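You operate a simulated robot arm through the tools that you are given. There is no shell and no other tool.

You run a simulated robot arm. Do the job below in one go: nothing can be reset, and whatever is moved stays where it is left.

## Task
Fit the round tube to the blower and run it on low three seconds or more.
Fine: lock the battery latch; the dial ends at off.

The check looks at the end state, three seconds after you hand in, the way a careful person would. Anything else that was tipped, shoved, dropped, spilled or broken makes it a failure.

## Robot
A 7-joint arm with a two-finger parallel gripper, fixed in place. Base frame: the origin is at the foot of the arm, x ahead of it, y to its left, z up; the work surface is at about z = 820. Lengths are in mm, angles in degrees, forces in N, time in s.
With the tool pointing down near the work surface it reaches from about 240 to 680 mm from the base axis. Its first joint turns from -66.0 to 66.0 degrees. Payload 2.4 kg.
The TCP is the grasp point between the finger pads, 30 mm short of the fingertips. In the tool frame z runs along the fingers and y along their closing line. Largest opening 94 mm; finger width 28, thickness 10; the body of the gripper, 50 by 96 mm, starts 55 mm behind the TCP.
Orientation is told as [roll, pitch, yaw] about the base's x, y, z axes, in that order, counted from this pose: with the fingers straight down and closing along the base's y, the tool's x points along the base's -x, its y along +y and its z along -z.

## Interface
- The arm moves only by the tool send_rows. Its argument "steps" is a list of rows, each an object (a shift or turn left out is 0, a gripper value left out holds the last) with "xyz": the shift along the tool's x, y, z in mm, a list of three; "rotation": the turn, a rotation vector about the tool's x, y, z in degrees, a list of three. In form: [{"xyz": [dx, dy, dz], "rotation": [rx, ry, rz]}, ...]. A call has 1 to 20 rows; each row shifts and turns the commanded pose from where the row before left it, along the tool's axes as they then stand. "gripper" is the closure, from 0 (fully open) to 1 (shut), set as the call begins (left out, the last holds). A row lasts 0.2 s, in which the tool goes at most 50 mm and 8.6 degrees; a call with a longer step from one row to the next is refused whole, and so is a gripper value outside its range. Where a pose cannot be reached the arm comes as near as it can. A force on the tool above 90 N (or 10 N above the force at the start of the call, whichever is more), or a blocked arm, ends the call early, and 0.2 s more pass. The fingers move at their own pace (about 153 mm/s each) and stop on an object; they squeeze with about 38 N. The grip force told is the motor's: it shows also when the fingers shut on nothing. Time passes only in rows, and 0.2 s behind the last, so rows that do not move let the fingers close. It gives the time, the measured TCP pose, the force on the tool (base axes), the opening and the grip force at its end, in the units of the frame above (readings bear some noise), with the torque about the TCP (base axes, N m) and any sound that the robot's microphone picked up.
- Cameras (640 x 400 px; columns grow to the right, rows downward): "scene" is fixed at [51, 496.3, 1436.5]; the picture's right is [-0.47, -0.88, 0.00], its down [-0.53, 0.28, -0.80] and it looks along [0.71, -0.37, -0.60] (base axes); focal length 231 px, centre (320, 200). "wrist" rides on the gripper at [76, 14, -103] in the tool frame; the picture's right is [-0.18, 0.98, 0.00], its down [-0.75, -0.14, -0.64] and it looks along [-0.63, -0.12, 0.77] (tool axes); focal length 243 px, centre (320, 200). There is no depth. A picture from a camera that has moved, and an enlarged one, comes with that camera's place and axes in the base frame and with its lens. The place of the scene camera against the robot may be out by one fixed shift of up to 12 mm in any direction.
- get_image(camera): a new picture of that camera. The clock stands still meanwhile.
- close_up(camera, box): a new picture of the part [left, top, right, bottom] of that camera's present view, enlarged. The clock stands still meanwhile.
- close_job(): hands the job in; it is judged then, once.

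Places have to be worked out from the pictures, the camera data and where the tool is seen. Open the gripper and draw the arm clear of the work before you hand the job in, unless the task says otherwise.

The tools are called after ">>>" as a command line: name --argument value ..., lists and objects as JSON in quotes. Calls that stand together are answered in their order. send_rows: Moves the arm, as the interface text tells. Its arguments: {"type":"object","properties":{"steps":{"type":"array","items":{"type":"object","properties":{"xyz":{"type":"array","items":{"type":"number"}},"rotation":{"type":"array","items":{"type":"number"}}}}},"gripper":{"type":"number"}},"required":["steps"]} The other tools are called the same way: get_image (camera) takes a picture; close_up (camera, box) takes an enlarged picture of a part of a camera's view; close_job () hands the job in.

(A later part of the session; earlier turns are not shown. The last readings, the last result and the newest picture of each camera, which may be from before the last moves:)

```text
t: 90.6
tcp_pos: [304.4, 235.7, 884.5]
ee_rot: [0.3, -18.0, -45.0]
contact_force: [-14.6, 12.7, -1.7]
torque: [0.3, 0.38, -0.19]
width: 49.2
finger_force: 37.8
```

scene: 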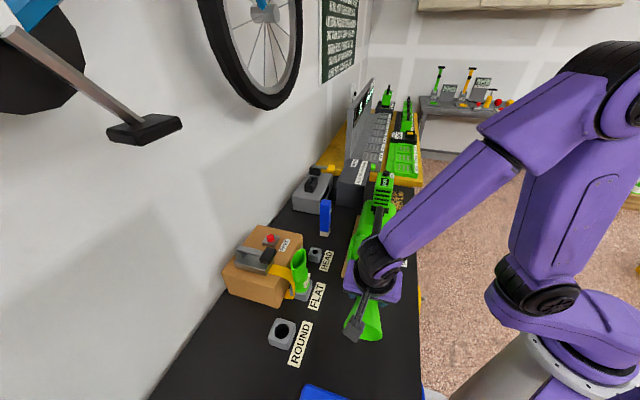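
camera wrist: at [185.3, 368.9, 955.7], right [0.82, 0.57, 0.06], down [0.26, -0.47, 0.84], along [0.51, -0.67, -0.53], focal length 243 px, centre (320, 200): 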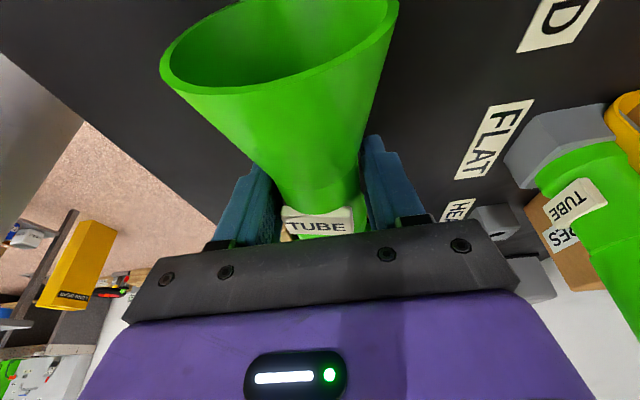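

Contact: ~19 N axial at TCP u≈−39, matching collar seating. I'll check for slip in the hand and the gap at the nozzle.

>>> close_up --camera "wrist" --box '[220, 120, 420, 250]'

>>> close_up --camera "scene" --box '[330, 220, 410, 320]'

```text
3.08 times, centred on (320, 185) of wrist
camera zoom: at [238.2, 319.2, 957.5], right [0.82, 0.57, 0.06], down [0.27, -0.47, 0.84], along [0.51, -0.67, -0.54], focal length 746 px, centre (320, 246)
```

zoom: 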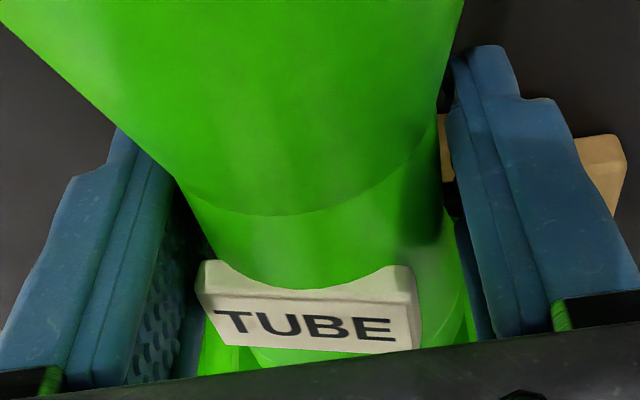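

```text
4.00 times, centred on (370, 270) of scene
camera zoom: at [50.7, 496.6, 1436.4], right [-0.47, -0.88, 0.0], down [-0.53, 0.28, -0.8], along [0.71, -0.37, -0.6], focal length 923 px, centre (120, -80)
```

zoom: 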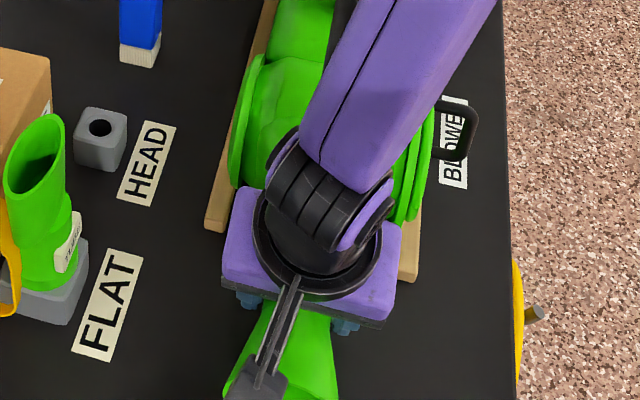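

No slip. I push a touch more to make sure it is fully home.

>>> send_rows --steps '[{"xyz": [-1.9, 0, 0.62]}]'

>>> send_rows --steps '[{"xyz": [-1.9, 0, 0.62]}]'

```text
t: 91.0
tcp_pos: [304.9, 235.9, 883.3]
ee_rot: [0.4, -17.8, -44.7]
contact_force: [-25.0, 20.1, 5.2]
torque: [-0.15, 0.21, -0.13]
width: 49.2
finger_force: 38.0
```

```text
t: 91.4
tcp_pos: [305.4, 234.3, 883.2]
ee_rot: [0.4, -17.9, -44.8]
contact_force: [-24.8, 20.3, 13.8]
torque: [0.04, 0.29, -0.14]
width: 49.4
finger_force: 37.9
```

>>> close_up --camera "wrist" --box '[220, 120, 420, 250]'

>>> close_up --camera "scene" --box '[330, 160, 430, 320]'

```text
3.08 times, centred on (320, 185) of wrist
camera zoom: at [240.2, 317.8, 957.3], right [0.82, 0.58, 0.06], down [0.27, -0.47, 0.84], along [0.51, -0.67, -0.54], focal length 746 px, centre (320, 246)
```

zoom: 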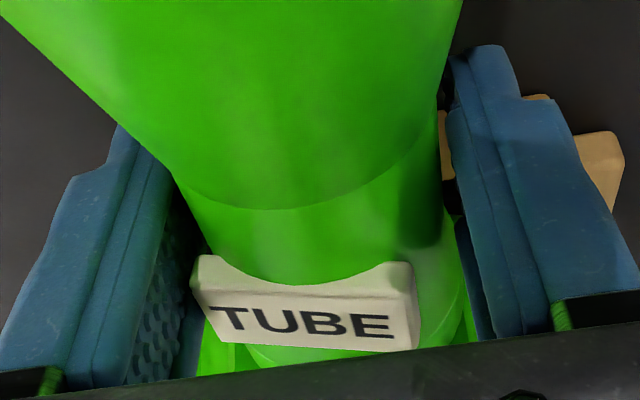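

```text
2.50 times, centred on (380, 240) of scene
camera zoom: at [50.2, 496.7, 1436.3], right [-0.47, -0.88, 0.0], down [-0.53, 0.28, -0.8], along [0.71, -0.37, -0.6], focal length 577 px, centre (170, 100)
```

zoom: 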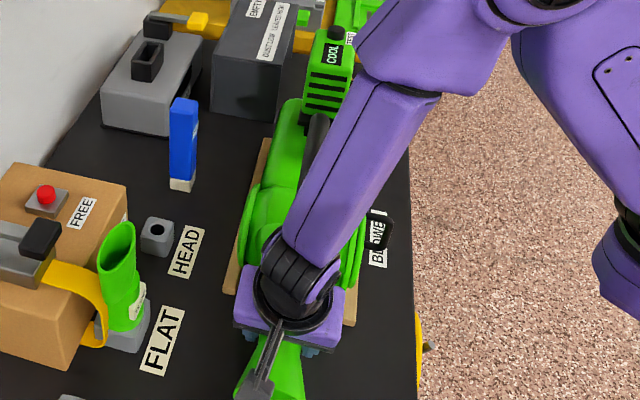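

The tube rotated very slightly in the fingers under ~32 N – it is against its stop. I back off 4 mm to unload, then read forces.

>>> send_rows --steps '[{"xyz": [1.9, 0, -0.62]}, {"xyz": [1.9, 0, -0.62]}]'

>>> close_up --camera "wrist" --box '[220, 120, 420, 250]'

```text
t: 92.0
tcp_pos: [304.9, 235.4, 883.3]
ee_rot: [0.2, -18.1, -45.0]
contact_force: [-1.2, 14.1, 8.2]
torque: [0.08, -0.29, 0.39]
width: 49.3
finger_force: 38.1
```

```text
3.08 times, centred on (320, 185) of wrist
camera zoom: at [240.0, 318.1, 956.1], right [0.82, 0.57, 0.06], down [0.26, -0.47, 0.84], along [0.51, -0.67, -0.53], focal length 746 px, centre (320, 246)
```

zoom: 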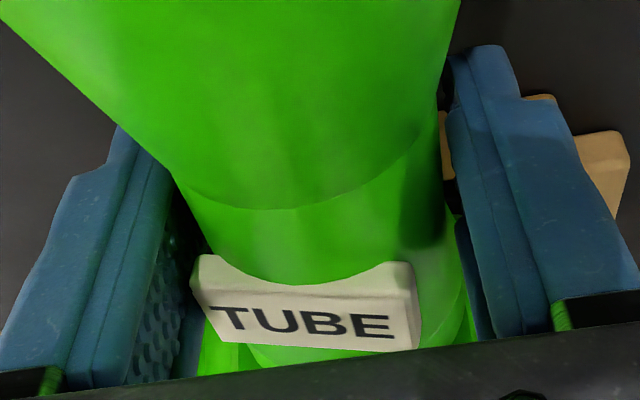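

Residual side load is small. I open the fingers just slightly (to ~57 mm) so they still cradle the tube while I check that it stays put.

>>> send_rows --steps '[{"xyz": [0, 0, 0]}, {"xyz": [0, 0, 0]}]' --gripper 0.4

>>> get_image --camera "wrist"

>>> close_up --camera "wrist" --box '[220, 120, 420, 250]'

```text
t: 92.6
tcp_pos: [304.4, 232.2, 881.9]
ee_rot: [0.0, -18.3, -45.0]
contact_force: [0.5, -0.5, -0.2]
torque: [0.0, 0.0, 0.0]
width: 56.5
finger_force: 0.2
```

```text
taken
camera wrist: at [239.2, 317.3, 955.7], right [0.82, 0.57, 0.06], down [0.26, -0.46, 0.85], along [0.51, -0.68, -0.53], focal length 243 px, centre (320, 200)
```

wrist: 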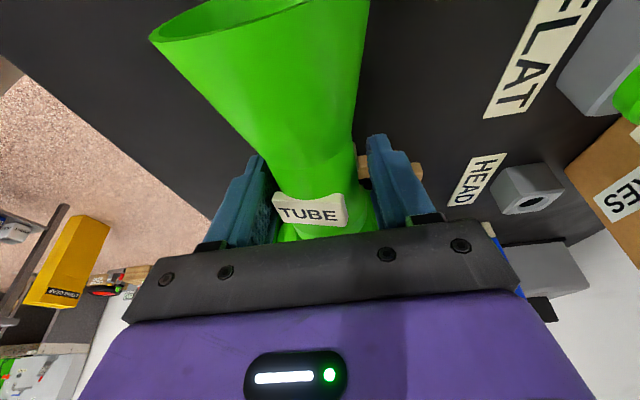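

```text
3.08 times, centred on (320, 185) of wrist
camera zoom: at [239.2, 317.3, 955.7], right [0.82, 0.57, 0.06], down [0.26, -0.46, 0.85], along [0.51, -0.68, -0.53], focal length 746 px, centre (320, 246)
```

zoom: 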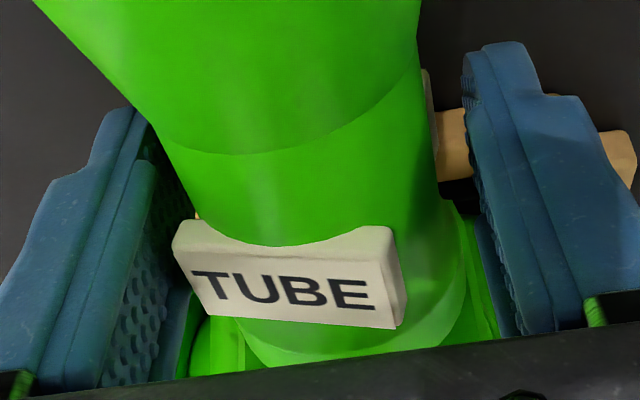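

The tube sagged a little when released (about 8° mouth-down), so it isn't held tight. Before moving away I wait a moment and see whether it is stable.

>>> send_rows --steps '[{"xyz": [0, 0, 0]}, {"xyz": [0, 0, 0]}, {"xyz": [0, 0, 0]}]'

>>> close_up --camera "wrist" --box '[140, 0, 460, 250]'

>>> close_up --camera "scene" --box '[320, 240, 420, 340]'

```text
t: 93.4
tcp_pos: [305.0, 234.3, 882.4]
ee_rot: [0.2, -18.1, -45.0]
contact_force: [-0.3, 0.1, -0.6]
torque: [-0.01, -0.02, -0.01]
width: 56.6
finger_force: 0.1
```

```text
1.60 times, centred on (300, 125) of wrist
camera zoom: at [238.9, 318.0, 956.0], right [0.82, 0.57, 0.06], down [0.26, -0.47, 0.84], along [0.51, -0.67, -0.53], focal length 388 px, centre (352, 320)
```

zoom: 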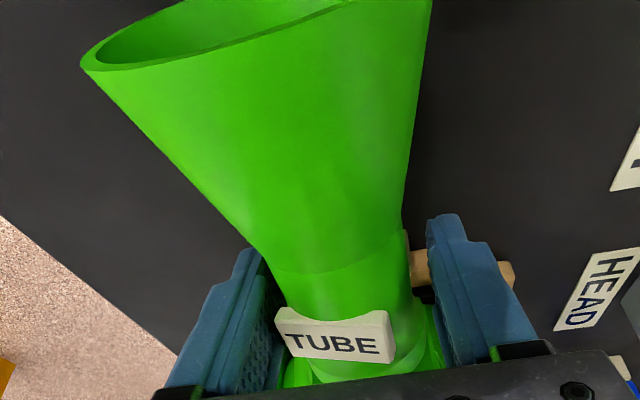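

```text
4.00 times, centred on (370, 290) of scene
camera zoom: at [51.0, 496.3, 1436.5], right [-0.47, -0.88, 0.0], down [-0.53, 0.28, -0.8], along [0.71, -0.37, -0.6], focal length 923 px, centre (120, -160)
```

zoom: 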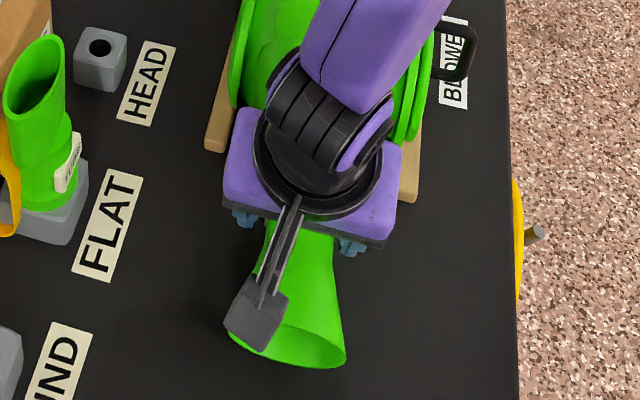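

The tube is stable on its own with the fingers clear of it. I open fully and back straight out along the finger direction to inspect the fit.

>>> send_rows --steps '[{"xyz": [0, 0, 0]}, {"xyz": [0, 0, 0]}]' --gripper 0

>>> send_rows --steps '[{"xyz": [0, 0, -15]}, {"xyz": [0, 0, -25]}, {"xyz": [0, 0, -35]}, {"xyz": [0, 0, -35]}, {"xyz": [0, 0, -35]}]'

>>> get_image --camera "wrist"

>>> close_up --camera "scene" --box '[320, 220, 430, 340]'

```text
t: 94.0
tcp_pos: [303.9, 234.7, 882.4]
ee_rot: [0.3, -18.0, -44.9]
contact_force: [0.3, -0.5, -0.7]
torque: [0.03, -0.02, 0.02]
width: 93.8
finger_force: 0.0
```

```text
t: 95.2
tcp_pos: [273.4, 266.8, 1024.5]
ee_rot: [0.0, -18.1, -44.9]
contact_force: [-0.1, 0.5, 1.0]
torque: [-0.04, -0.02, 0.02]
width: 94.1
finger_force: 0.1
```

```text
taken
camera wrist: at [207.1, 349.9, 1097.6], right [0.82, 0.57, 0.06], down [0.27, -0.47, 0.84], along [0.51, -0.67, -0.53], focal length 243 px, centre (320, 200)
```

wrist: 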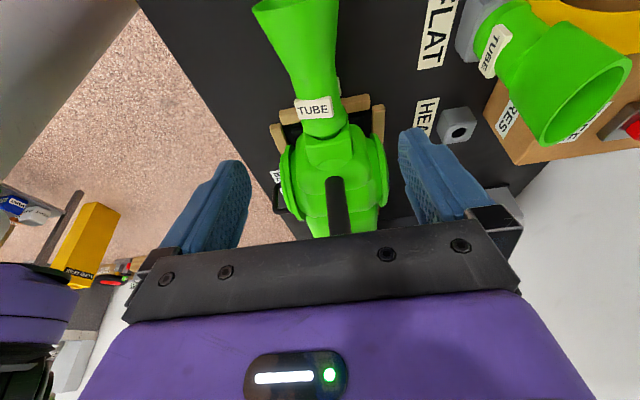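

```text
3.33 times, centred on (375, 280) of scene
camera zoom: at [51.0, 496.3, 1436.5], right [-0.47, -0.88, 0.0], down [-0.53, 0.28, -0.8], along [0.71, -0.37, -0.6], focal length 769 px, centre (137, -67)
```

zoom: 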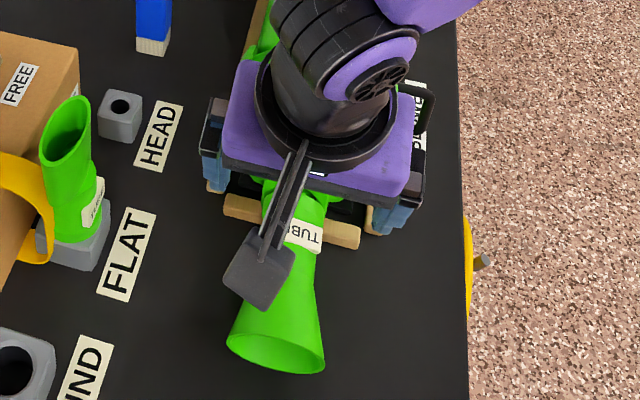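

The tube stays on the nozzle. I zoom in on the joint between collar and nozzle.

>>> close_up --camera "wrist" --box '[240, 0, 400, 200]'

>>> close_up --camera "wrist" --box '[280, 85, 370, 175]'

```text
2.00 times, centred on (320, 100) of wrist
camera zoom: at [207.1, 349.9, 1097.6], right [0.82, 0.57, 0.06], down [0.27, -0.47, 0.84], along [0.51, -0.67, -0.53], focal length 485 px, centre (320, 400)
```

zoom: 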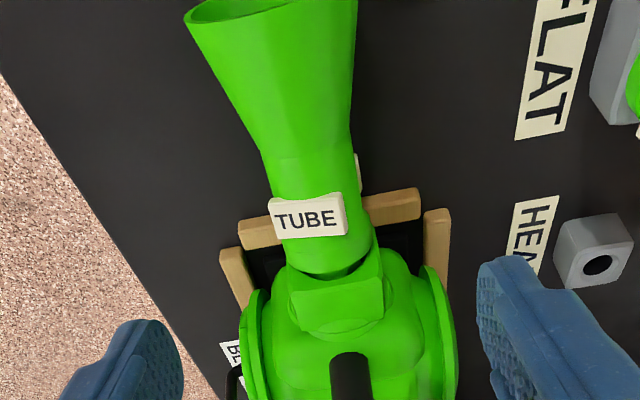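

```text
4.44 times, centred on (325, 130) of wrist
camera zoom: at [207.1, 349.9, 1097.6], right [0.82, 0.57, 0.06], down [0.27, -0.47, 0.84], along [0.51, -0.67, -0.53], focal length 1078 px, centre (298, 511)
```

zoom: 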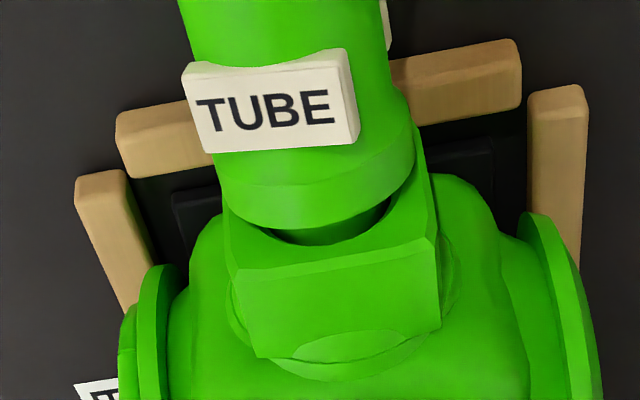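

The zoom shows the collar still stands off the nozzle at the top with the spigot partly visible: it entered but jammed short (and sags ~8°). I'll get a second, steeper view to fix the exact offsets before re-gripping and seating it.

>>> send_rows --steps '[{"xyz": [0, 0, -20], "rotation": [0, 6, 0]}, {"xyz": [0, 0, -20], "rotation": [0, 6, 0]}, {"xyz": [0, 0, -15], "rotation": [0, 6, 0]}, {"xyz": [-25, -7, 0]}, {"xyz": [-25, -7, 0]}]'

>>> get_image --camera "wrist"

>>> close_up --camera "wrist" --box '[250, 0, 390, 180]'

```text
t: 96.4
tcp_pos: [291.6, 228.8, 1074.7]
ee_rot: [0.2, -0.1, -45.0]
contact_force: [-0.4, 0.0, 0.4]
torque: [0.02, -0.01, 0.01]
width: 93.8
finger_force: 0.0
```

```text
taken
camera wrist: at [245.9, 292.4, 1177.3], right [0.82, 0.57, 0.0], down [0.43, -0.63, 0.64], along [0.37, -0.53, -0.77], focal length 243 px, centre (320, 200)
```

wrist: 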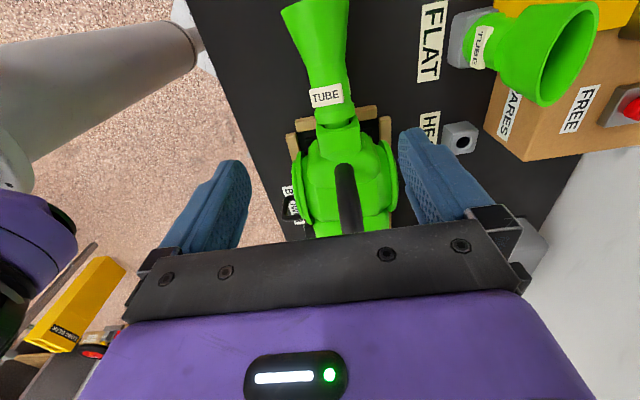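

```text
2.22 times, centred on (320, 90) of wrist
camera zoom: at [245.9, 292.4, 1177.3], right [0.82, 0.57, 0.0], down [0.43, -0.63, 0.64], along [0.37, -0.53, -0.77], focal length 539 px, centre (320, 444)
```

zoom: 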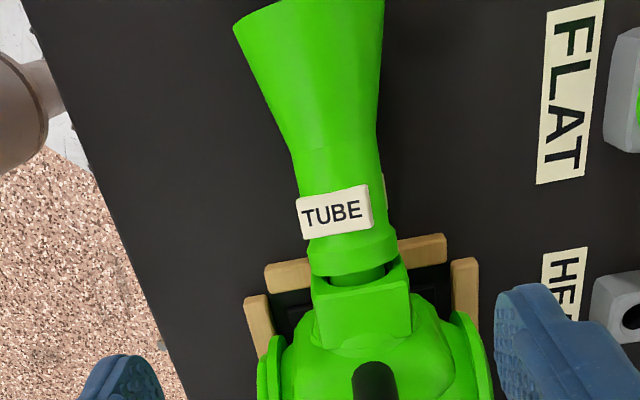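

>>> close_up --camera "wrist" --box '[300, 70, 380, 150]'

>>> close_up --camera "scene" --box '[330, 220, 420, 340]'

```text
5.00 times, centred on (340, 110) of wrist
camera zoom: at [245.9, 292.4, 1177.3], right [0.82, 0.57, 0.0], down [0.43, -0.63, 0.64], along [0.37, -0.53, -0.77], focal length 1213 px, centre (220, 650)
```

zoom: 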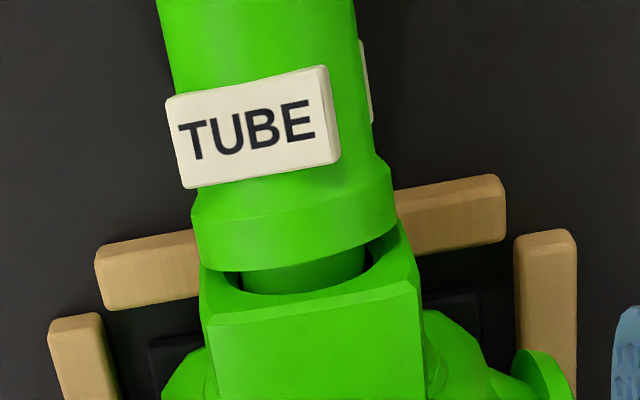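

```text
3.33 times, centred on (375, 280) of scene
camera zoom: at [51.0, 496.3, 1436.5], right [-0.47, -0.88, 0.0], down [-0.53, 0.28, -0.8], along [0.71, -0.37, -0.6], focal length 769 px, centre (137, -67)
```

zoom: 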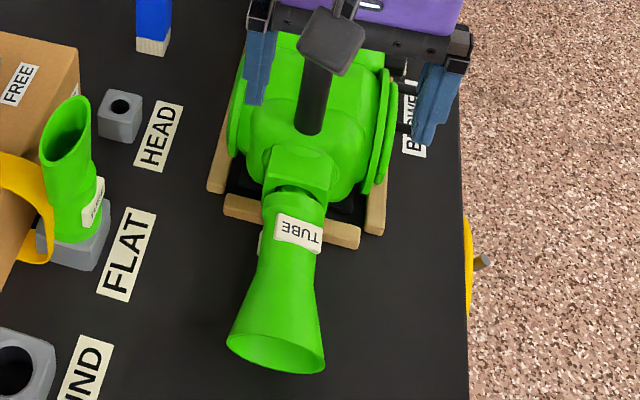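

I can see the spigot partly in the bore with a gap of several mm. I also want to check whether the blower itself shifted during the push; I'll take the same scene crop as earlier for comparison.

>>> close_up --camera "scene" --box '[340, 230, 410, 300]'

>>> close_up --camera "scene" --box '[350, 150, 420, 300]'

```text
5.71 times, centred on (375, 265) of scene
camera zoom: at [51.0, 496.3, 1436.5], right [-0.47, -0.88, 0.0], down [-0.53, 0.28, -0.8], along [0.71, -0.37, -0.6], focal length 1319 px, centre (6, -171)
```

zoom: 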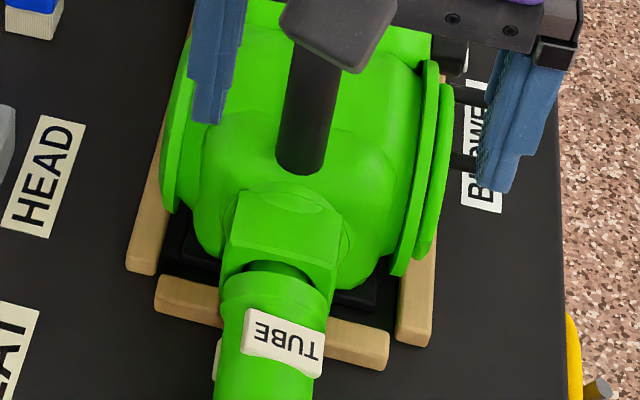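

```text
2.67 times, centred on (385, 225) of scene
camera zoom: at [51.0, 496.3, 1436.5], right [-0.47, -0.88, 0.0], down [-0.53, 0.28, -0.8], along [0.71, -0.37, -0.6], focal length 615 px, centre (147, 133)
```

zoom: 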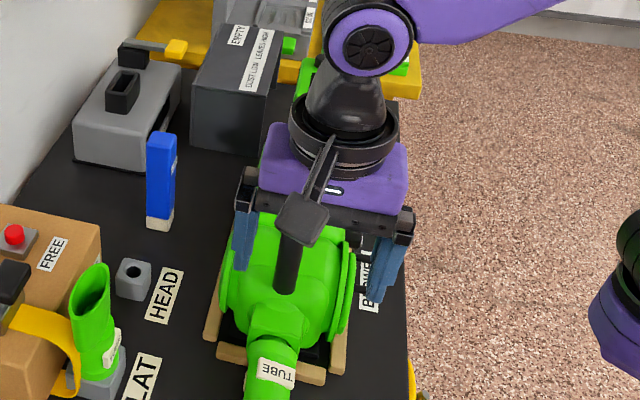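

The collar sits ~7–10 mm off the face, tilted mouth-down ~8° and slightly sideways; the grip was holding the tube about 4 mm low, which explains the jam. I'll re-grip the body (aligned laterally with the hole axis), then level it and push home. First, back to the tilted pre-grasp.

>>> send_rows --steps '[{"rotation": [0, -6, 0]}, {"rotation": [0, -6, 0]}, {"rotation": [0, -6, 0]}, {"xyz": [20.6, 3.8, 29]}, {"xyz": [20.6, 3.8, 29]}, {"xyz": [20.6, 3.8, 29]}]'

>>> get_image --camera "wrist"

>>> close_up --camera "wrist" --box '[230, 30, 410, 240]'

```text
t: 97.8
tcp_pos: [273.4, 260.8, 971.4]
ee_rot: [0.2, -18.0, -45.0]
contact_force: [-0.5, -0.1, 0.1]
torque: [0.01, -0.01, 0.0]
width: 94.1
finger_force: 0.1
```

```text
taken
camera wrist: at [208.7, 344.0, 1045.6], right [0.82, 0.57, 0.06], down [0.26, -0.47, 0.84], along [0.51, -0.68, -0.53], focal length 243 px, centre (320, 200)
```

wrist: 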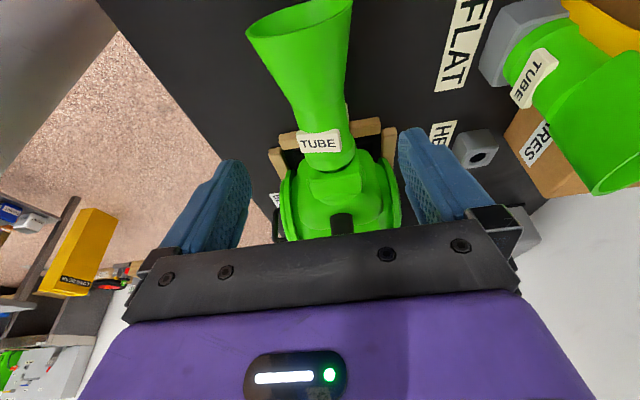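

```text
1.90 times, centred on (320, 135) of wrist
camera zoom: at [208.7, 344.0, 1045.6], right [0.82, 0.57, 0.06], down [0.26, -0.47, 0.84], along [0.51, -0.68, -0.53], focal length 462 px, centre (320, 324)
```

zoom: 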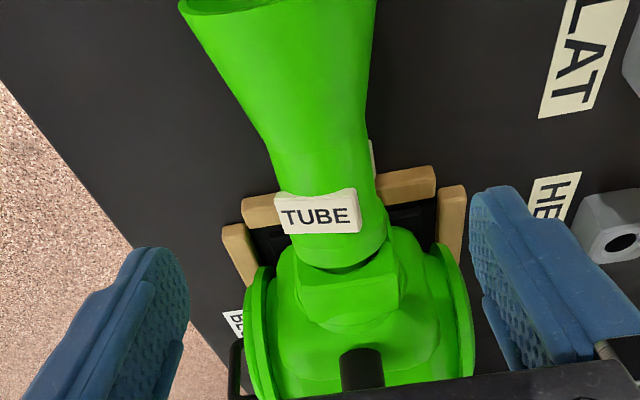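

>>> send_rows --steps '[{"xyz": [-1, 0.5, 25]}, {"xyz": [-1, 0.5, 25]}, {"xyz": [-1, 0.5, 25]}, {"xyz": [-1, 0.5, 24.5]}, {"xyz": [0, 0, 0]}]'

>>> get_image --camera "wrist"

>>> close_up --camera "wrist" --box '[220, 120, 420, 250]'

```text
t: 99.0
tcp_pos: [304.0, 236.9, 878.5]
ee_rot: [0.1, -18.1, -45.0]
contact_force: [0.2, -0.2, 0.1]
torque: [0.03, 0.02, 0.02]
width: 94.1
finger_force: 0.1
```

```text
taken
camera wrist: at [237.1, 320.9, 951.0], right [0.82, 0.57, 0.06], down [0.26, -0.47, 0.84], along [0.51, -0.67, -0.53], focal length 243 px, centre (320, 200)
```

wrist: 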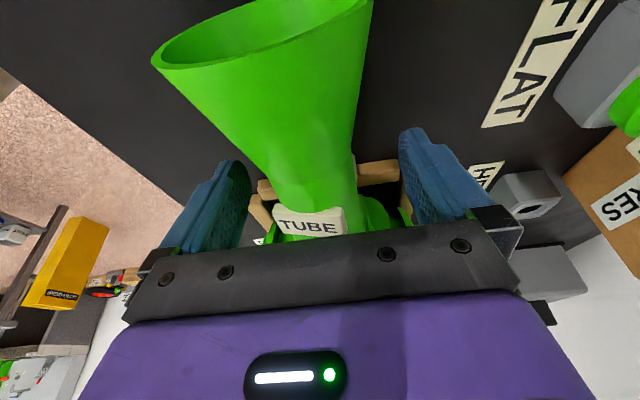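

```text
3.08 times, centred on (320, 185) of wrist
camera zoom: at [237.1, 320.9, 951.0], right [0.82, 0.57, 0.06], down [0.26, -0.47, 0.84], along [0.51, -0.67, -0.53], focal length 746 px, centre (320, 246)
```

zoom: 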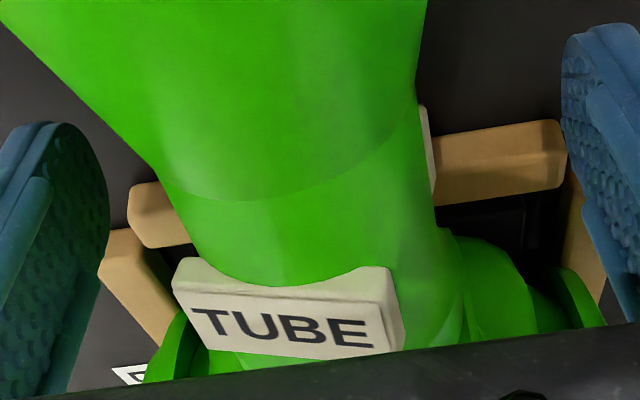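

I shift 7 mm back toward the mouth (to grip clear of the collar) and 1.5 mm sideways, then close gently.

>>> send_rows --steps '[{"xyz": [6.7, -1.5, -2.2]}, {"xyz": [0, 0, 0]}]' --gripper 0.3

>>> send_rows --steps '[{"xyz": [0, 0, 0]}, {"xyz": [0, 0, 0]}, {"xyz": [0, 0, 0]}]' --gripper 0.6

>>> close_up --camera "wrist" --box '[140, 0, 460, 250]'

```text
t: 99.6
tcp_pos: [296.0, 240.4, 878.1]
ee_rot: [0.1, -18.2, -45.0]
contact_force: [0.2, 0.4, -0.6]
torque: [0.03, -0.01, 0.03]
width: 65.9
finger_force: 0.0
```

```text
t: 100.4
tcp_pos: [295.7, 239.9, 876.8]
ee_rot: [0.0, -18.2, -45.0]
contact_force: [-3.7, -2.0, 1.5]
torque: [-0.06, -0.05, -0.22]
width: 59.8
finger_force: 38.6
```

```text
1.60 times, centred on (300, 125) of wrist
camera zoom: at [230.5, 324.2, 951.4], right [0.82, 0.57, 0.06], down [0.26, -0.47, 0.84], along [0.51, -0.68, -0.53], focal length 388 px, centre (352, 320)
```

zoom: 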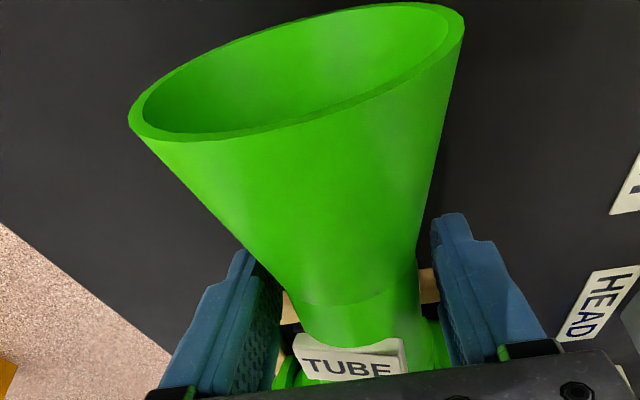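

Width 59.8 mm: the pads are catching the flare's shoulder, so I'm too close to the mouth. I open again, shift 9 mm toward the nozzle, and re-close on the body.

>>> send_rows --steps '[{"xyz": [0, 0, 0]}, {"xyz": [0, 0, 0]}]' --gripper 0.22

>>> send_rows --steps '[{"xyz": [-4.3, 0, 1.4]}, {"xyz": [-4.3, 0, 1.4]}, {"xyz": [0, 0, 0]}]'

>>> send_rows --steps '[{"xyz": [0, 0, 0]}, {"xyz": [0, 0, 0]}, {"xyz": [0, 0, 0]}]' --gripper 0.6

>>> close_up --camera "wrist" --box '[140, 0, 460, 250]'

```text
t: 101.0
tcp_pos: [294.9, 240.2, 877.5]
ee_rot: [0.2, -18.1, -45.0]
contact_force: [0.1, 0.3, 0.0]
torque: [0.01, 0.01, -0.04]
width: 73.0
finger_force: 0.1
```

```text
t: 101.8
tcp_pos: [302.0, 234.3, 879.0]
ee_rot: [0.1, -18.2, -45.0]
contact_force: [0.5, 0.4, 0.2]
torque: [0.01, 0.02, -0.04]
width: 73.3
finger_force: 0.1
```

```text
t: 102.6
tcp_pos: [301.8, 235.2, 878.7]
ee_rot: [0.3, -18.1, -44.9]
contact_force: [0.2, 4.9, 5.3]
torque: [-0.15, -0.14, 0.22]
width: 49.1
finger_force: 38.3
```

```text
1.60 times, centred on (300, 125) of wrist
camera zoom: at [236.2, 318.2, 952.8], right [0.82, 0.57, 0.06], down [0.26, -0.47, 0.84], along [0.51, -0.67, -0.53], focal length 388 px, centre (352, 320)
```

zoom: 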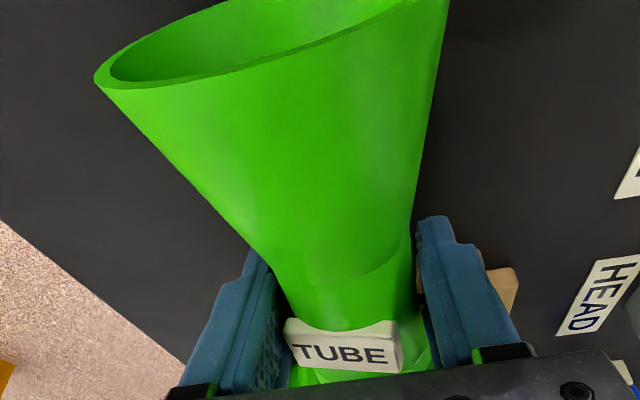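

Now the pads are on the body (49 mm, 38 N). I level the tube: rotate the tool +9° in three steps while raising it ~7 mm so that it pivots about the nozzle, watching forces.

>>> send_rows --steps '[{"xyz": [-0.65, 0, -2.2], "rotation": [0, 3, 0]}]'

>>> send_rows --steps '[{"xyz": [-0.55, 0, -2.2], "rotation": [0, 3, 0]}]'

>>> send_rows --steps '[{"xyz": [-0.45, 0, -2.2], "rotation": [0, 3, 0]}]'

>>> close_up --camera "wrist" --box '[140, 0, 460, 250]'

```text
t: 103.0
tcp_pos: [302.7, 234.7, 882.1]
ee_rot: [0.2, -15.1, -45.0]
contact_force: [1.6, 3.2, 10.1]
torque: [-0.21, -0.39, 0.17]
width: 49.5
finger_force: 37.9
```

```text
t: 103.4
tcp_pos: [300.9, 231.9, 884.7]
ee_rot: [0.0, -12.2, -45.0]
contact_force: [3.5, 0.2, 4.2]
torque: [-0.15, -0.25, 0.08]
width: 49.4
finger_force: 37.8
```

```text
t: 103.8
tcp_pos: [302.4, 233.3, 886.3]
ee_rot: [0.0, -9.2, -44.9]
contact_force: [1.7, -3.3, 2.4]
torque: [-0.25, -0.2, -0.05]
width: 49.3
finger_force: 37.8
```

```text
1.60 times, centred on (300, 125) of wrist
camera zoom: at [245.2, 307.5, 975.3], right [0.82, 0.57, 0.03], down [0.35, -0.55, 0.75], along [0.44, -0.61, -0.66], focal length 388 px, centre (352, 320)
```

zoom: 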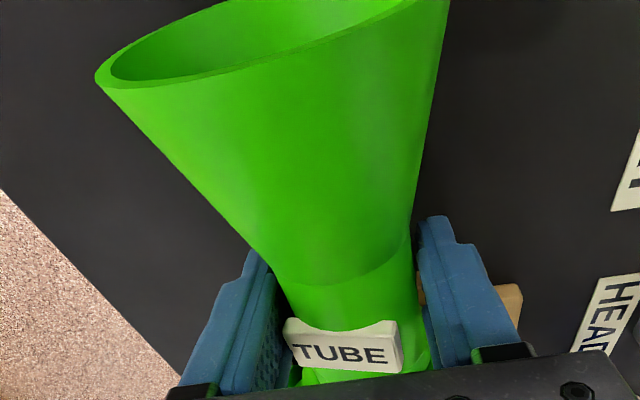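

The tube leveled with the gripper and forces are low. Now I push gently toward the blower in 2 mm steps.

>>> send_rows --steps '[{"xyz": [-1.97, 0, 0.32]}]'

>>> send_rows --steps '[{"xyz": [-1.97, 0, 0.32]}]'

>>> send_rows --steps '[{"xyz": [-1.97, 0, 0.32]}]'

```text
t: 104.2
tcp_pos: [301.8, 233.0, 886.8]
ee_rot: [0.1, -9.1, -45.1]
contact_force: [0.9, -0.4, -0.2]
torque: [0.01, 0.0, -0.01]
width: 49.3
finger_force: 37.9
```

```text
t: 104.6
tcp_pos: [304.2, 231.7, 886.9]
ee_rot: [0.1, -9.1, -44.9]
contact_force: [-4.4, 2.1, 1.7]
torque: [-0.05, -0.05, -0.05]
width: 49.2
finger_force: 37.9
```

```text
t: 105.0
tcp_pos: [304.2, 230.9, 886.0]
ee_rot: [0.3, -9.2, -44.8]
contact_force: [-18.7, 6.9, 30.1]
torque: [-0.23, -0.12, 0.08]
width: 49.0
finger_force: 37.7
```

Force jumped (18 N axial, 30 N upward). I hold and re-read before deciding.

>>> send_rows --steps '[{"xyz": [0, 0, 0]}]'

>>> close_up --camera "wrist" --box '[140, 0, 460, 250]'

>>> close_up --camera "scene" --box '[320, 200, 430, 340]'

```text
t: 105.4
tcp_pos: [304.5, 231.0, 886.6]
ee_rot: [0.4, -9.1, -44.7]
contact_force: [-23.4, 9.8, 33.7]
torque: [0.1, 0.08, 0.33]
width: 49.1
finger_force: 38.1
```

```text
1.60 times, centred on (300, 125) of wrist
camera zoom: at [247.7, 305.5, 975.1], right [0.82, 0.57, 0.03], down [0.35, -0.56, 0.75], along [0.45, -0.6, -0.66], focal length 388 px, centre (352, 320)
```

zoom: 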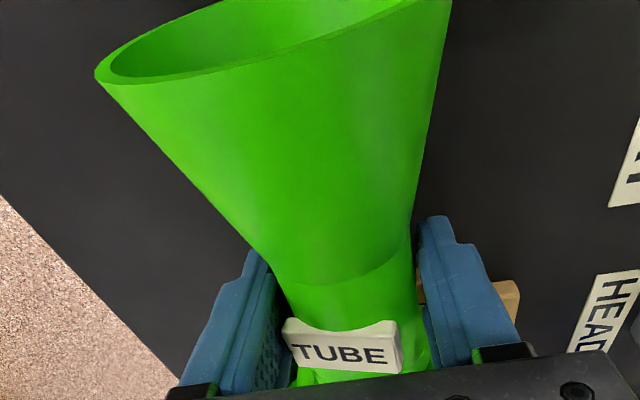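

```text
2.86 times, centred on (375, 270) of scene
camera zoom: at [50.0, 496.3, 1436.5], right [-0.47, -0.88, 0.0], down [-0.53, 0.28, -0.8], along [0.71, -0.37, -0.6], focal length 659 px, centre (163, 0)
```

zoom: 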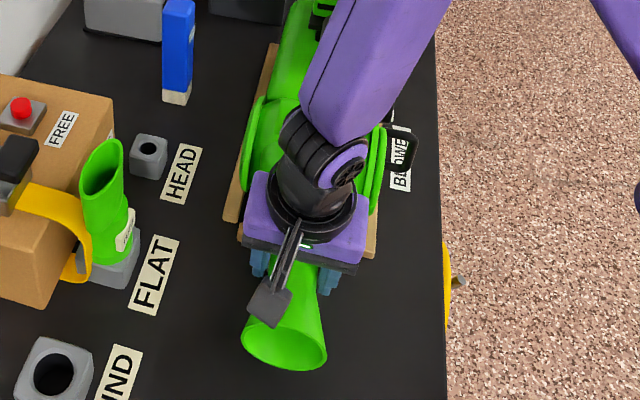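

The load persists and its line of action suggests a finger or the tube is catching low near the nozzle. I back off 4 mm along the axis and re-read.

>>> send_rows --steps '[{"xyz": [1.97, 0, -0.32]}]'

>>> send_rows --steps '[{"xyz": [1.97, 0, -0.32]}]'

```text
t: 105.8
tcp_pos: [305.3, 231.6, 887.0]
ee_rot: [0.2, -9.2, -44.8]
contact_force: [-8.1, 5.1, 24.9]
torque: [0.51, 0.4, 0.87]
width: 49.1
finger_force: 38.0
```

```text
t: 106.2
tcp_pos: [304.0, 231.6, 886.0]
ee_rot: [0.0, -9.1, -45.4]
contact_force: [6.5, -1.5, 7.2]
torque: [-0.27, -0.39, 0.2]
width: 49.2
finger_force: 37.7
```

Now the axial load has reversed to a slight pull (tube staying in the nozzle by itself), so the collar is essentially home. I null the residual forces with a ~1 mm correction before releasing.

>>> send_rows --steps '[{"xyz": [-1.1, 0.4, -0.8]}, {"xyz": [0, 0, 0]}]'

>>> send_rows --steps '[{"xyz": [0, 0, 0]}]'

```text
t: 106.8
tcp_pos: [304.0, 231.5, 887.3]
ee_rot: [0.2, -9.0, -45.0]
contact_force: [0.6, -0.3, -1.1]
torque: [0.01, -0.02, 0.03]
width: 49.2
finger_force: 38.1
```

```text
t: 107.2
tcp_pos: [304.8, 233.1, 889.3]
ee_rot: [0.0, -9.2, -45.0]
contact_force: [-0.8, 0.2, -0.7]
torque: [0.0, -0.03, -0.03]
width: 49.2
finger_force: 38.1
```

Forces are nulled. I open slightly (to ~57 mm) and look at how the tube sits.

>>> send_rows --steps '[{"xyz": [0, 0, 0]}, {"xyz": [0, 0, 0]}, {"xyz": [0, 0, 0]}]' --gripper 0.4

>>> close_up --camera "wrist" --box '[140, 0, 460, 250]'

```text
t: 108.0
tcp_pos: [304.1, 232.4, 887.9]
ee_rot: [0.1, -9.1, -45.0]
contact_force: [-1.1, 0.7, -0.1]
torque: [0.0, 0.0, -0.02]
width: 56.5
finger_force: 0.0
```

```text
1.60 times, centred on (300, 125) of wrist
camera zoom: at [247.4, 307.0, 976.3], right [0.82, 0.57, 0.03], down [0.35, -0.55, 0.75], along [0.44, -0.61, -0.66], focal length 388 px, centre (352, 320)
```

zoom: 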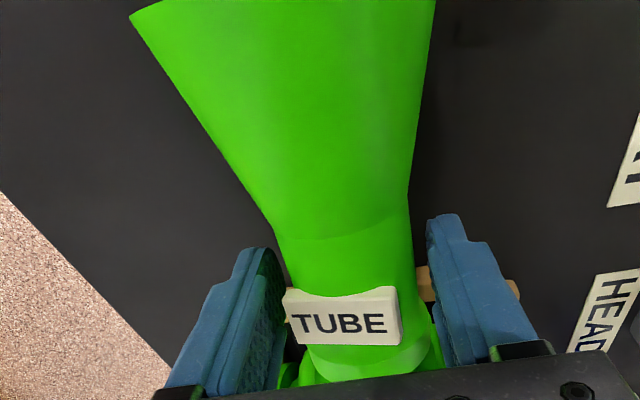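

It still sags to the same angle, so that's play in the joint rather than a jam. I'll back out and look closely at the interface again.

>>> send_rows --steps '[{"xyz": [0, 0, 0]}, {"xyz": [0, 0, -15]}, {"xyz": [0, 0, -30]}, {"xyz": [0, 0, -40]}, {"xyz": [0, 0, -40]}, {"xyz": [0, 0, -40]}]' --gripper 0

>>> get_image --camera "wrist"

>>> close_up --camera "wrist" --box '[290, 60, 380, 170]'

>>> close_up --camera "scene" --box '[340, 230, 410, 330]'

```text
t: 109.4
tcp_pos: [285.0, 248.2, 1051.5]
ee_rot: [0.2, -9.1, -44.9]
contact_force: [-0.2, 0.6, 0.0]
torque: [0.0, -0.02, 0.02]
width: 94.0
finger_force: 0.0
```

```text
taken
camera wrist: at [228.3, 323.3, 1139.7], right [0.82, 0.57, 0.03], down [0.35, -0.55, 0.75], along [0.44, -0.61, -0.66], focal length 243 px, centre (320, 200)
```

wrist: 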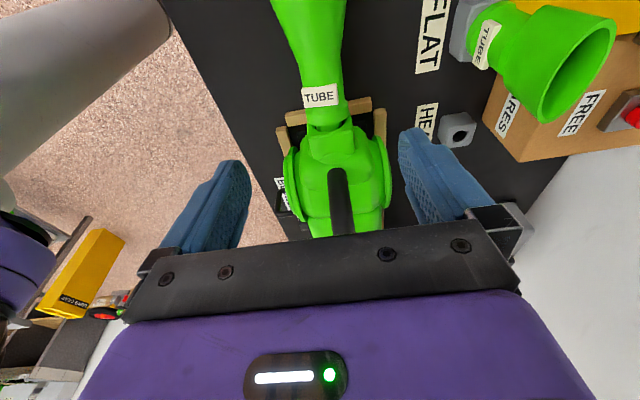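

```text
3.64 times, centred on (335, 115) of wrist
camera zoom: at [228.3, 323.3, 1139.7], right [0.82, 0.57, 0.03], down [0.35, -0.55, 0.75], along [0.44, -0.61, -0.66], focal length 882 px, centre (266, 509)
```

zoom: 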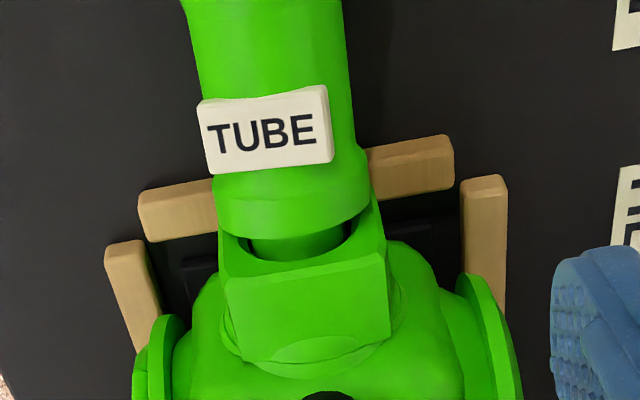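

```text
4.00 times, centred on (375, 280) of scene
camera zoom: at [51.0, 496.3, 1436.5], right [-0.47, -0.88, 0.0], down [-0.53, 0.28, -0.8], along [0.71, -0.37, -0.6], focal length 923 px, centre (100, -120)
```

zoom: 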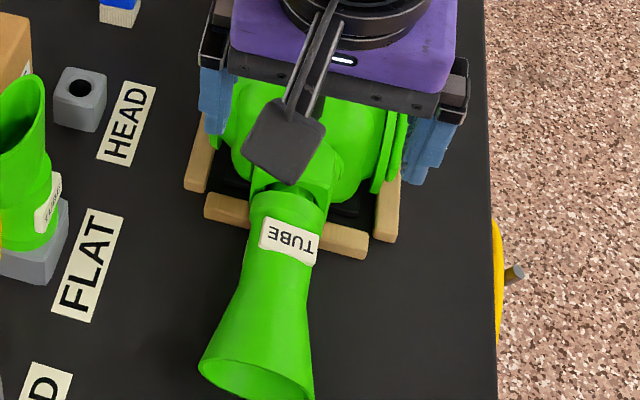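

The collar still stands off several mm at the top. I want a true side view from the wall side to measure depth and tilt, so I move there (clear of the tubes) and turn the camera.

>>> send_rows --steps '[{"rotation": [0, 4.5, 0]}, {"rotation": [0, 4.5, 0]}, {"xyz": [-20, 31, -12]}, {"xyz": [-20, 31, -12]}, {"xyz": [-20, 31, -12]}, {"xyz": [-20, 31, -12]}, {"xyz": [-20, 31, -12]}, {"rotation": [0, 0, 8.2]}, {"rotation": [0, 0, 8.2]}, {"rotation": [0, 0, 8.2]}, {"rotation": [0, 0, 8.2]}, {"rotation": [0, 0, 8.2]}, {"rotation": [0, 0, 8.2]}, {"rotation": [0, 0, 8.2]}, {"rotation": [0, 0, 8.2]}, {"rotation": [0, 0, 8.2]}, {"rotation": [0, 0, 8.2]}, {"rotation": [0, 0, 8.0]}]'

>>> get_image --camera "wrist"

```text
t: 113.2
tcp_pos: [464.9, 289.4, 1110.6]
ee_rot: [0.2, 0.2, -135.1]
contact_force: [-0.7, -0.7, 0.1]
torque: [-0.01, 0.03, 0.01]
width: 93.9
finger_force: 0.1
```

```text
taken
camera wrist: at [527.0, 333.6, 1212.6], right [0.56, -0.83, 0.0], down [-0.64, -0.43, 0.64], along [-0.53, -0.36, -0.77], focal length 243 px, centre (320, 200)
```

wrist: 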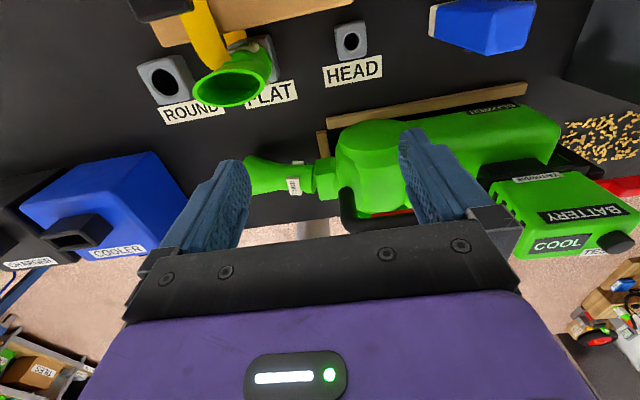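

>>> send_rows --steps '[{"rotation": [0, -8, 0]}, {"rotation": [0, -8, 0]}, {"rotation": [0, -8, 0]}, {"rotation": [0, -8, 0]}, {"xyz": [20, 0, 32]}, {"xyz": [20, 0, 32]}, {"xyz": [15, 0, 24]}]'

>>> get_image --camera "wrist"

>>> close_up --camera "wrist" --box '[220, 100, 400, 230]'

```text
t: 114.8
tcp_pos: [465.2, 290.7, 1005.8]
ee_rot: [0.1, -31.9, -135.0]
contact_force: [0.2, 0.7, 0.1]
torque: [0.02, 0.02, 0.03]
width: 94.0
finger_force: 0.1
```

```text
taken
camera wrist: at [557.8, 364.6, 1052.9], right [0.59, -0.8, 0.1], down [-0.31, -0.11, 0.94], along [-0.75, -0.58, -0.32], focal length 243 px, centre (320, 200)
```

wrist: 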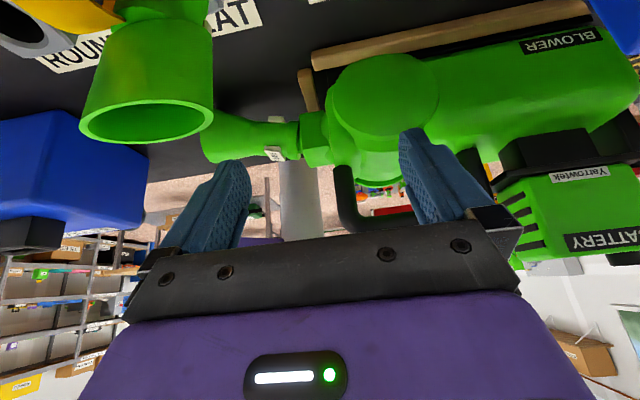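

```text
3.08 times, centred on (310, 165) of wrist
camera zoom: at [557.8, 364.6, 1052.9], right [0.59, -0.8, 0.1], down [-0.31, -0.11, 0.94], along [-0.75, -0.58, -0.32], focal length 746 px, centre (351, 308)
```

zoom: 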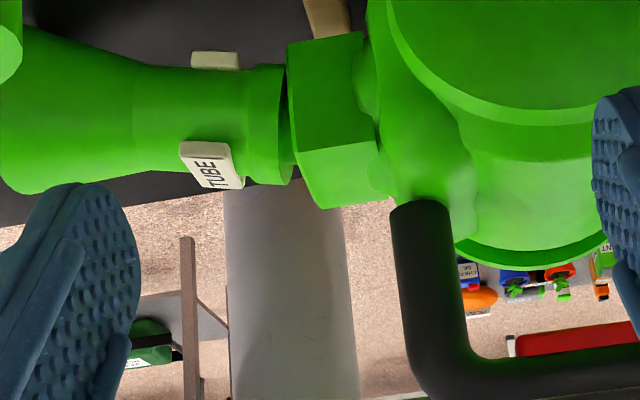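

Excellent side view (upside-down). I'll zoom right in on the collar/nozzle interface.

>>> close_up --camera "wrist" --box '[265, 110, 345, 180]'

>>> close_up --camera "wrist" --box '[190, 90, 350, 200]'

>>> close_up --camera "wrist" --box '[320, 130, 480, 250]'

```text
5.71 times, centred on (305, 145) of wrist
camera zoom: at [557.8, 364.6, 1052.9], right [0.59, -0.8, 0.1], down [-0.31, -0.11, 0.94], along [-0.75, -0.58, -0.32], focal length 1386 px, centre (406, 514)
```

zoom: 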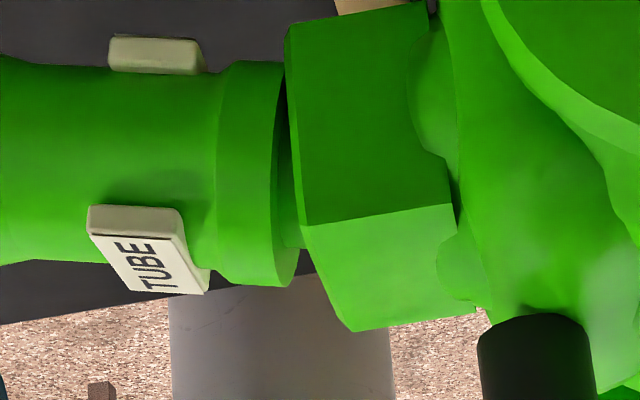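

```text
3.64 times, centred on (270, 145) of wrist
camera zoom: at [557.8, 364.6, 1052.9], right [0.59, -0.8, 0.1], down [-0.31, -0.11, 0.94], along [-0.75, -0.58, -0.32], focal length 882 px, centre (502, 400)
```

zoom: 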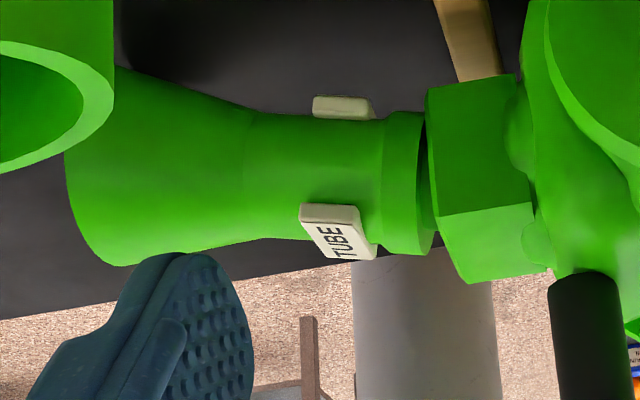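

```text
3.33 times, centred on (400, 190) of wrist
camera zoom: at [557.8, 364.6, 1052.9], right [0.59, -0.8, 0.1], down [-0.31, -0.11, 0.94], along [-0.75, -0.58, -0.32], focal length 809 px, centre (53, 233)
```

zoom: 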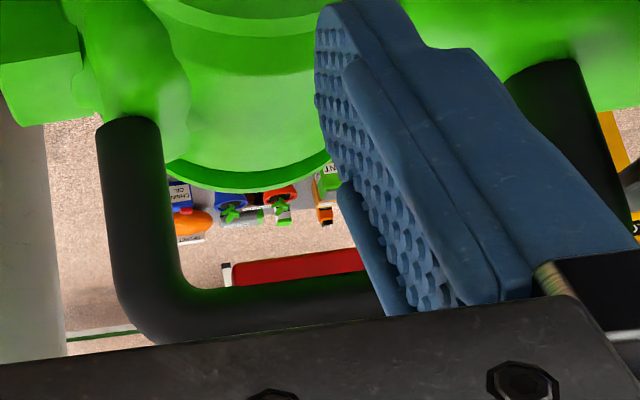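

The side view shows the collar's lower edge touching the nozzle face with a small sag (~8°) – simply the play of the spigot in the bore; it is inserted to its stop. I accept that fit and go for the dial. First I retreat up and turn the gripper around to the robot side.

>>> send_rows --steps '[{"xyz": [0, 0, -25], "rotation": [0, 8, 0]}, {"xyz": [0, 0, -25], "rotation": [0, 8, 0]}, {"xyz": [0, 0, -25], "rotation": [0, 8, 0]}, {"xyz": [0, 0, -25], "rotation": [0, 8, 0]}, {"xyz": [0, 0, -40]}, {"xyz": [0, 0, -40]}, {"xyz": [0, 0, -20]}, {"rotation": [0, 0, -8.2]}, {"rotation": [0, 0, -8.2]}, {"rotation": [0, 0, -8.2]}, {"rotation": [0, 0, -8.2]}, {"rotation": [0, 0, -8.2]}, {"rotation": [0, 0, -8.2]}, {"rotation": [0, 0, -8.2]}, {"rotation": [0, 0, -8.2]}, {"rotation": [0, 0, -8.2]}, {"rotation": [0, 0, -8.2]}, {"rotation": [0, 0, -8.2]}]'

>>> send_rows --steps '[{"rotation": [0, 0, -8.2]}, {"rotation": [0, 0, -8.2]}, {"rotation": [0, 0, -8.2]}, {"rotation": [0, 0, -8.2]}, {"rotation": [0, 0, -8.2]}, {"rotation": [0, 0, -8.2]}, {"rotation": [0, 0, -8.2]}, {"rotation": [0, 0, -8.2]}, {"rotation": [0, 0, -8.2]}, {"rotation": [0, 0, -8.2]}, {"rotation": [0, 0, -8.0]}]'

>>> get_image --camera "scene"

```text
t: 116.2
tcp_pos: [480.8, 309.0, 1139.2]
ee_rot: [-0.8, -4.6, -135.0]
contact_force: [0.2, 0.8, 0.7]
torque: [0.0, -0.01, 0.03]
width: 94.1
finger_force: 0.0
stopped in row 6: the force on the tool passed its limit at 100 N (the readings are from after the stop); the commanded pose is now the measured one
```

```text
t: 118.5
tcp_pos: [481.0, 308.4, 1139.6]
ee_rot: [-4.5, 0.8, -44.8]
contact_force: [0.9, 0.2, 0.5]
torque: [0.01, 0.01, -0.01]
width: 94.0
finger_force: 0.1
```

```text
taken
```

scene: 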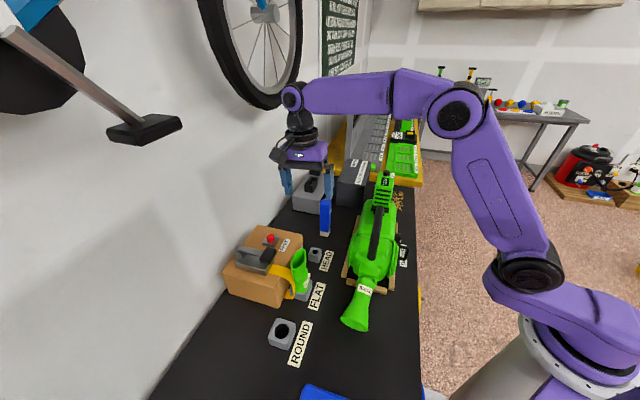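

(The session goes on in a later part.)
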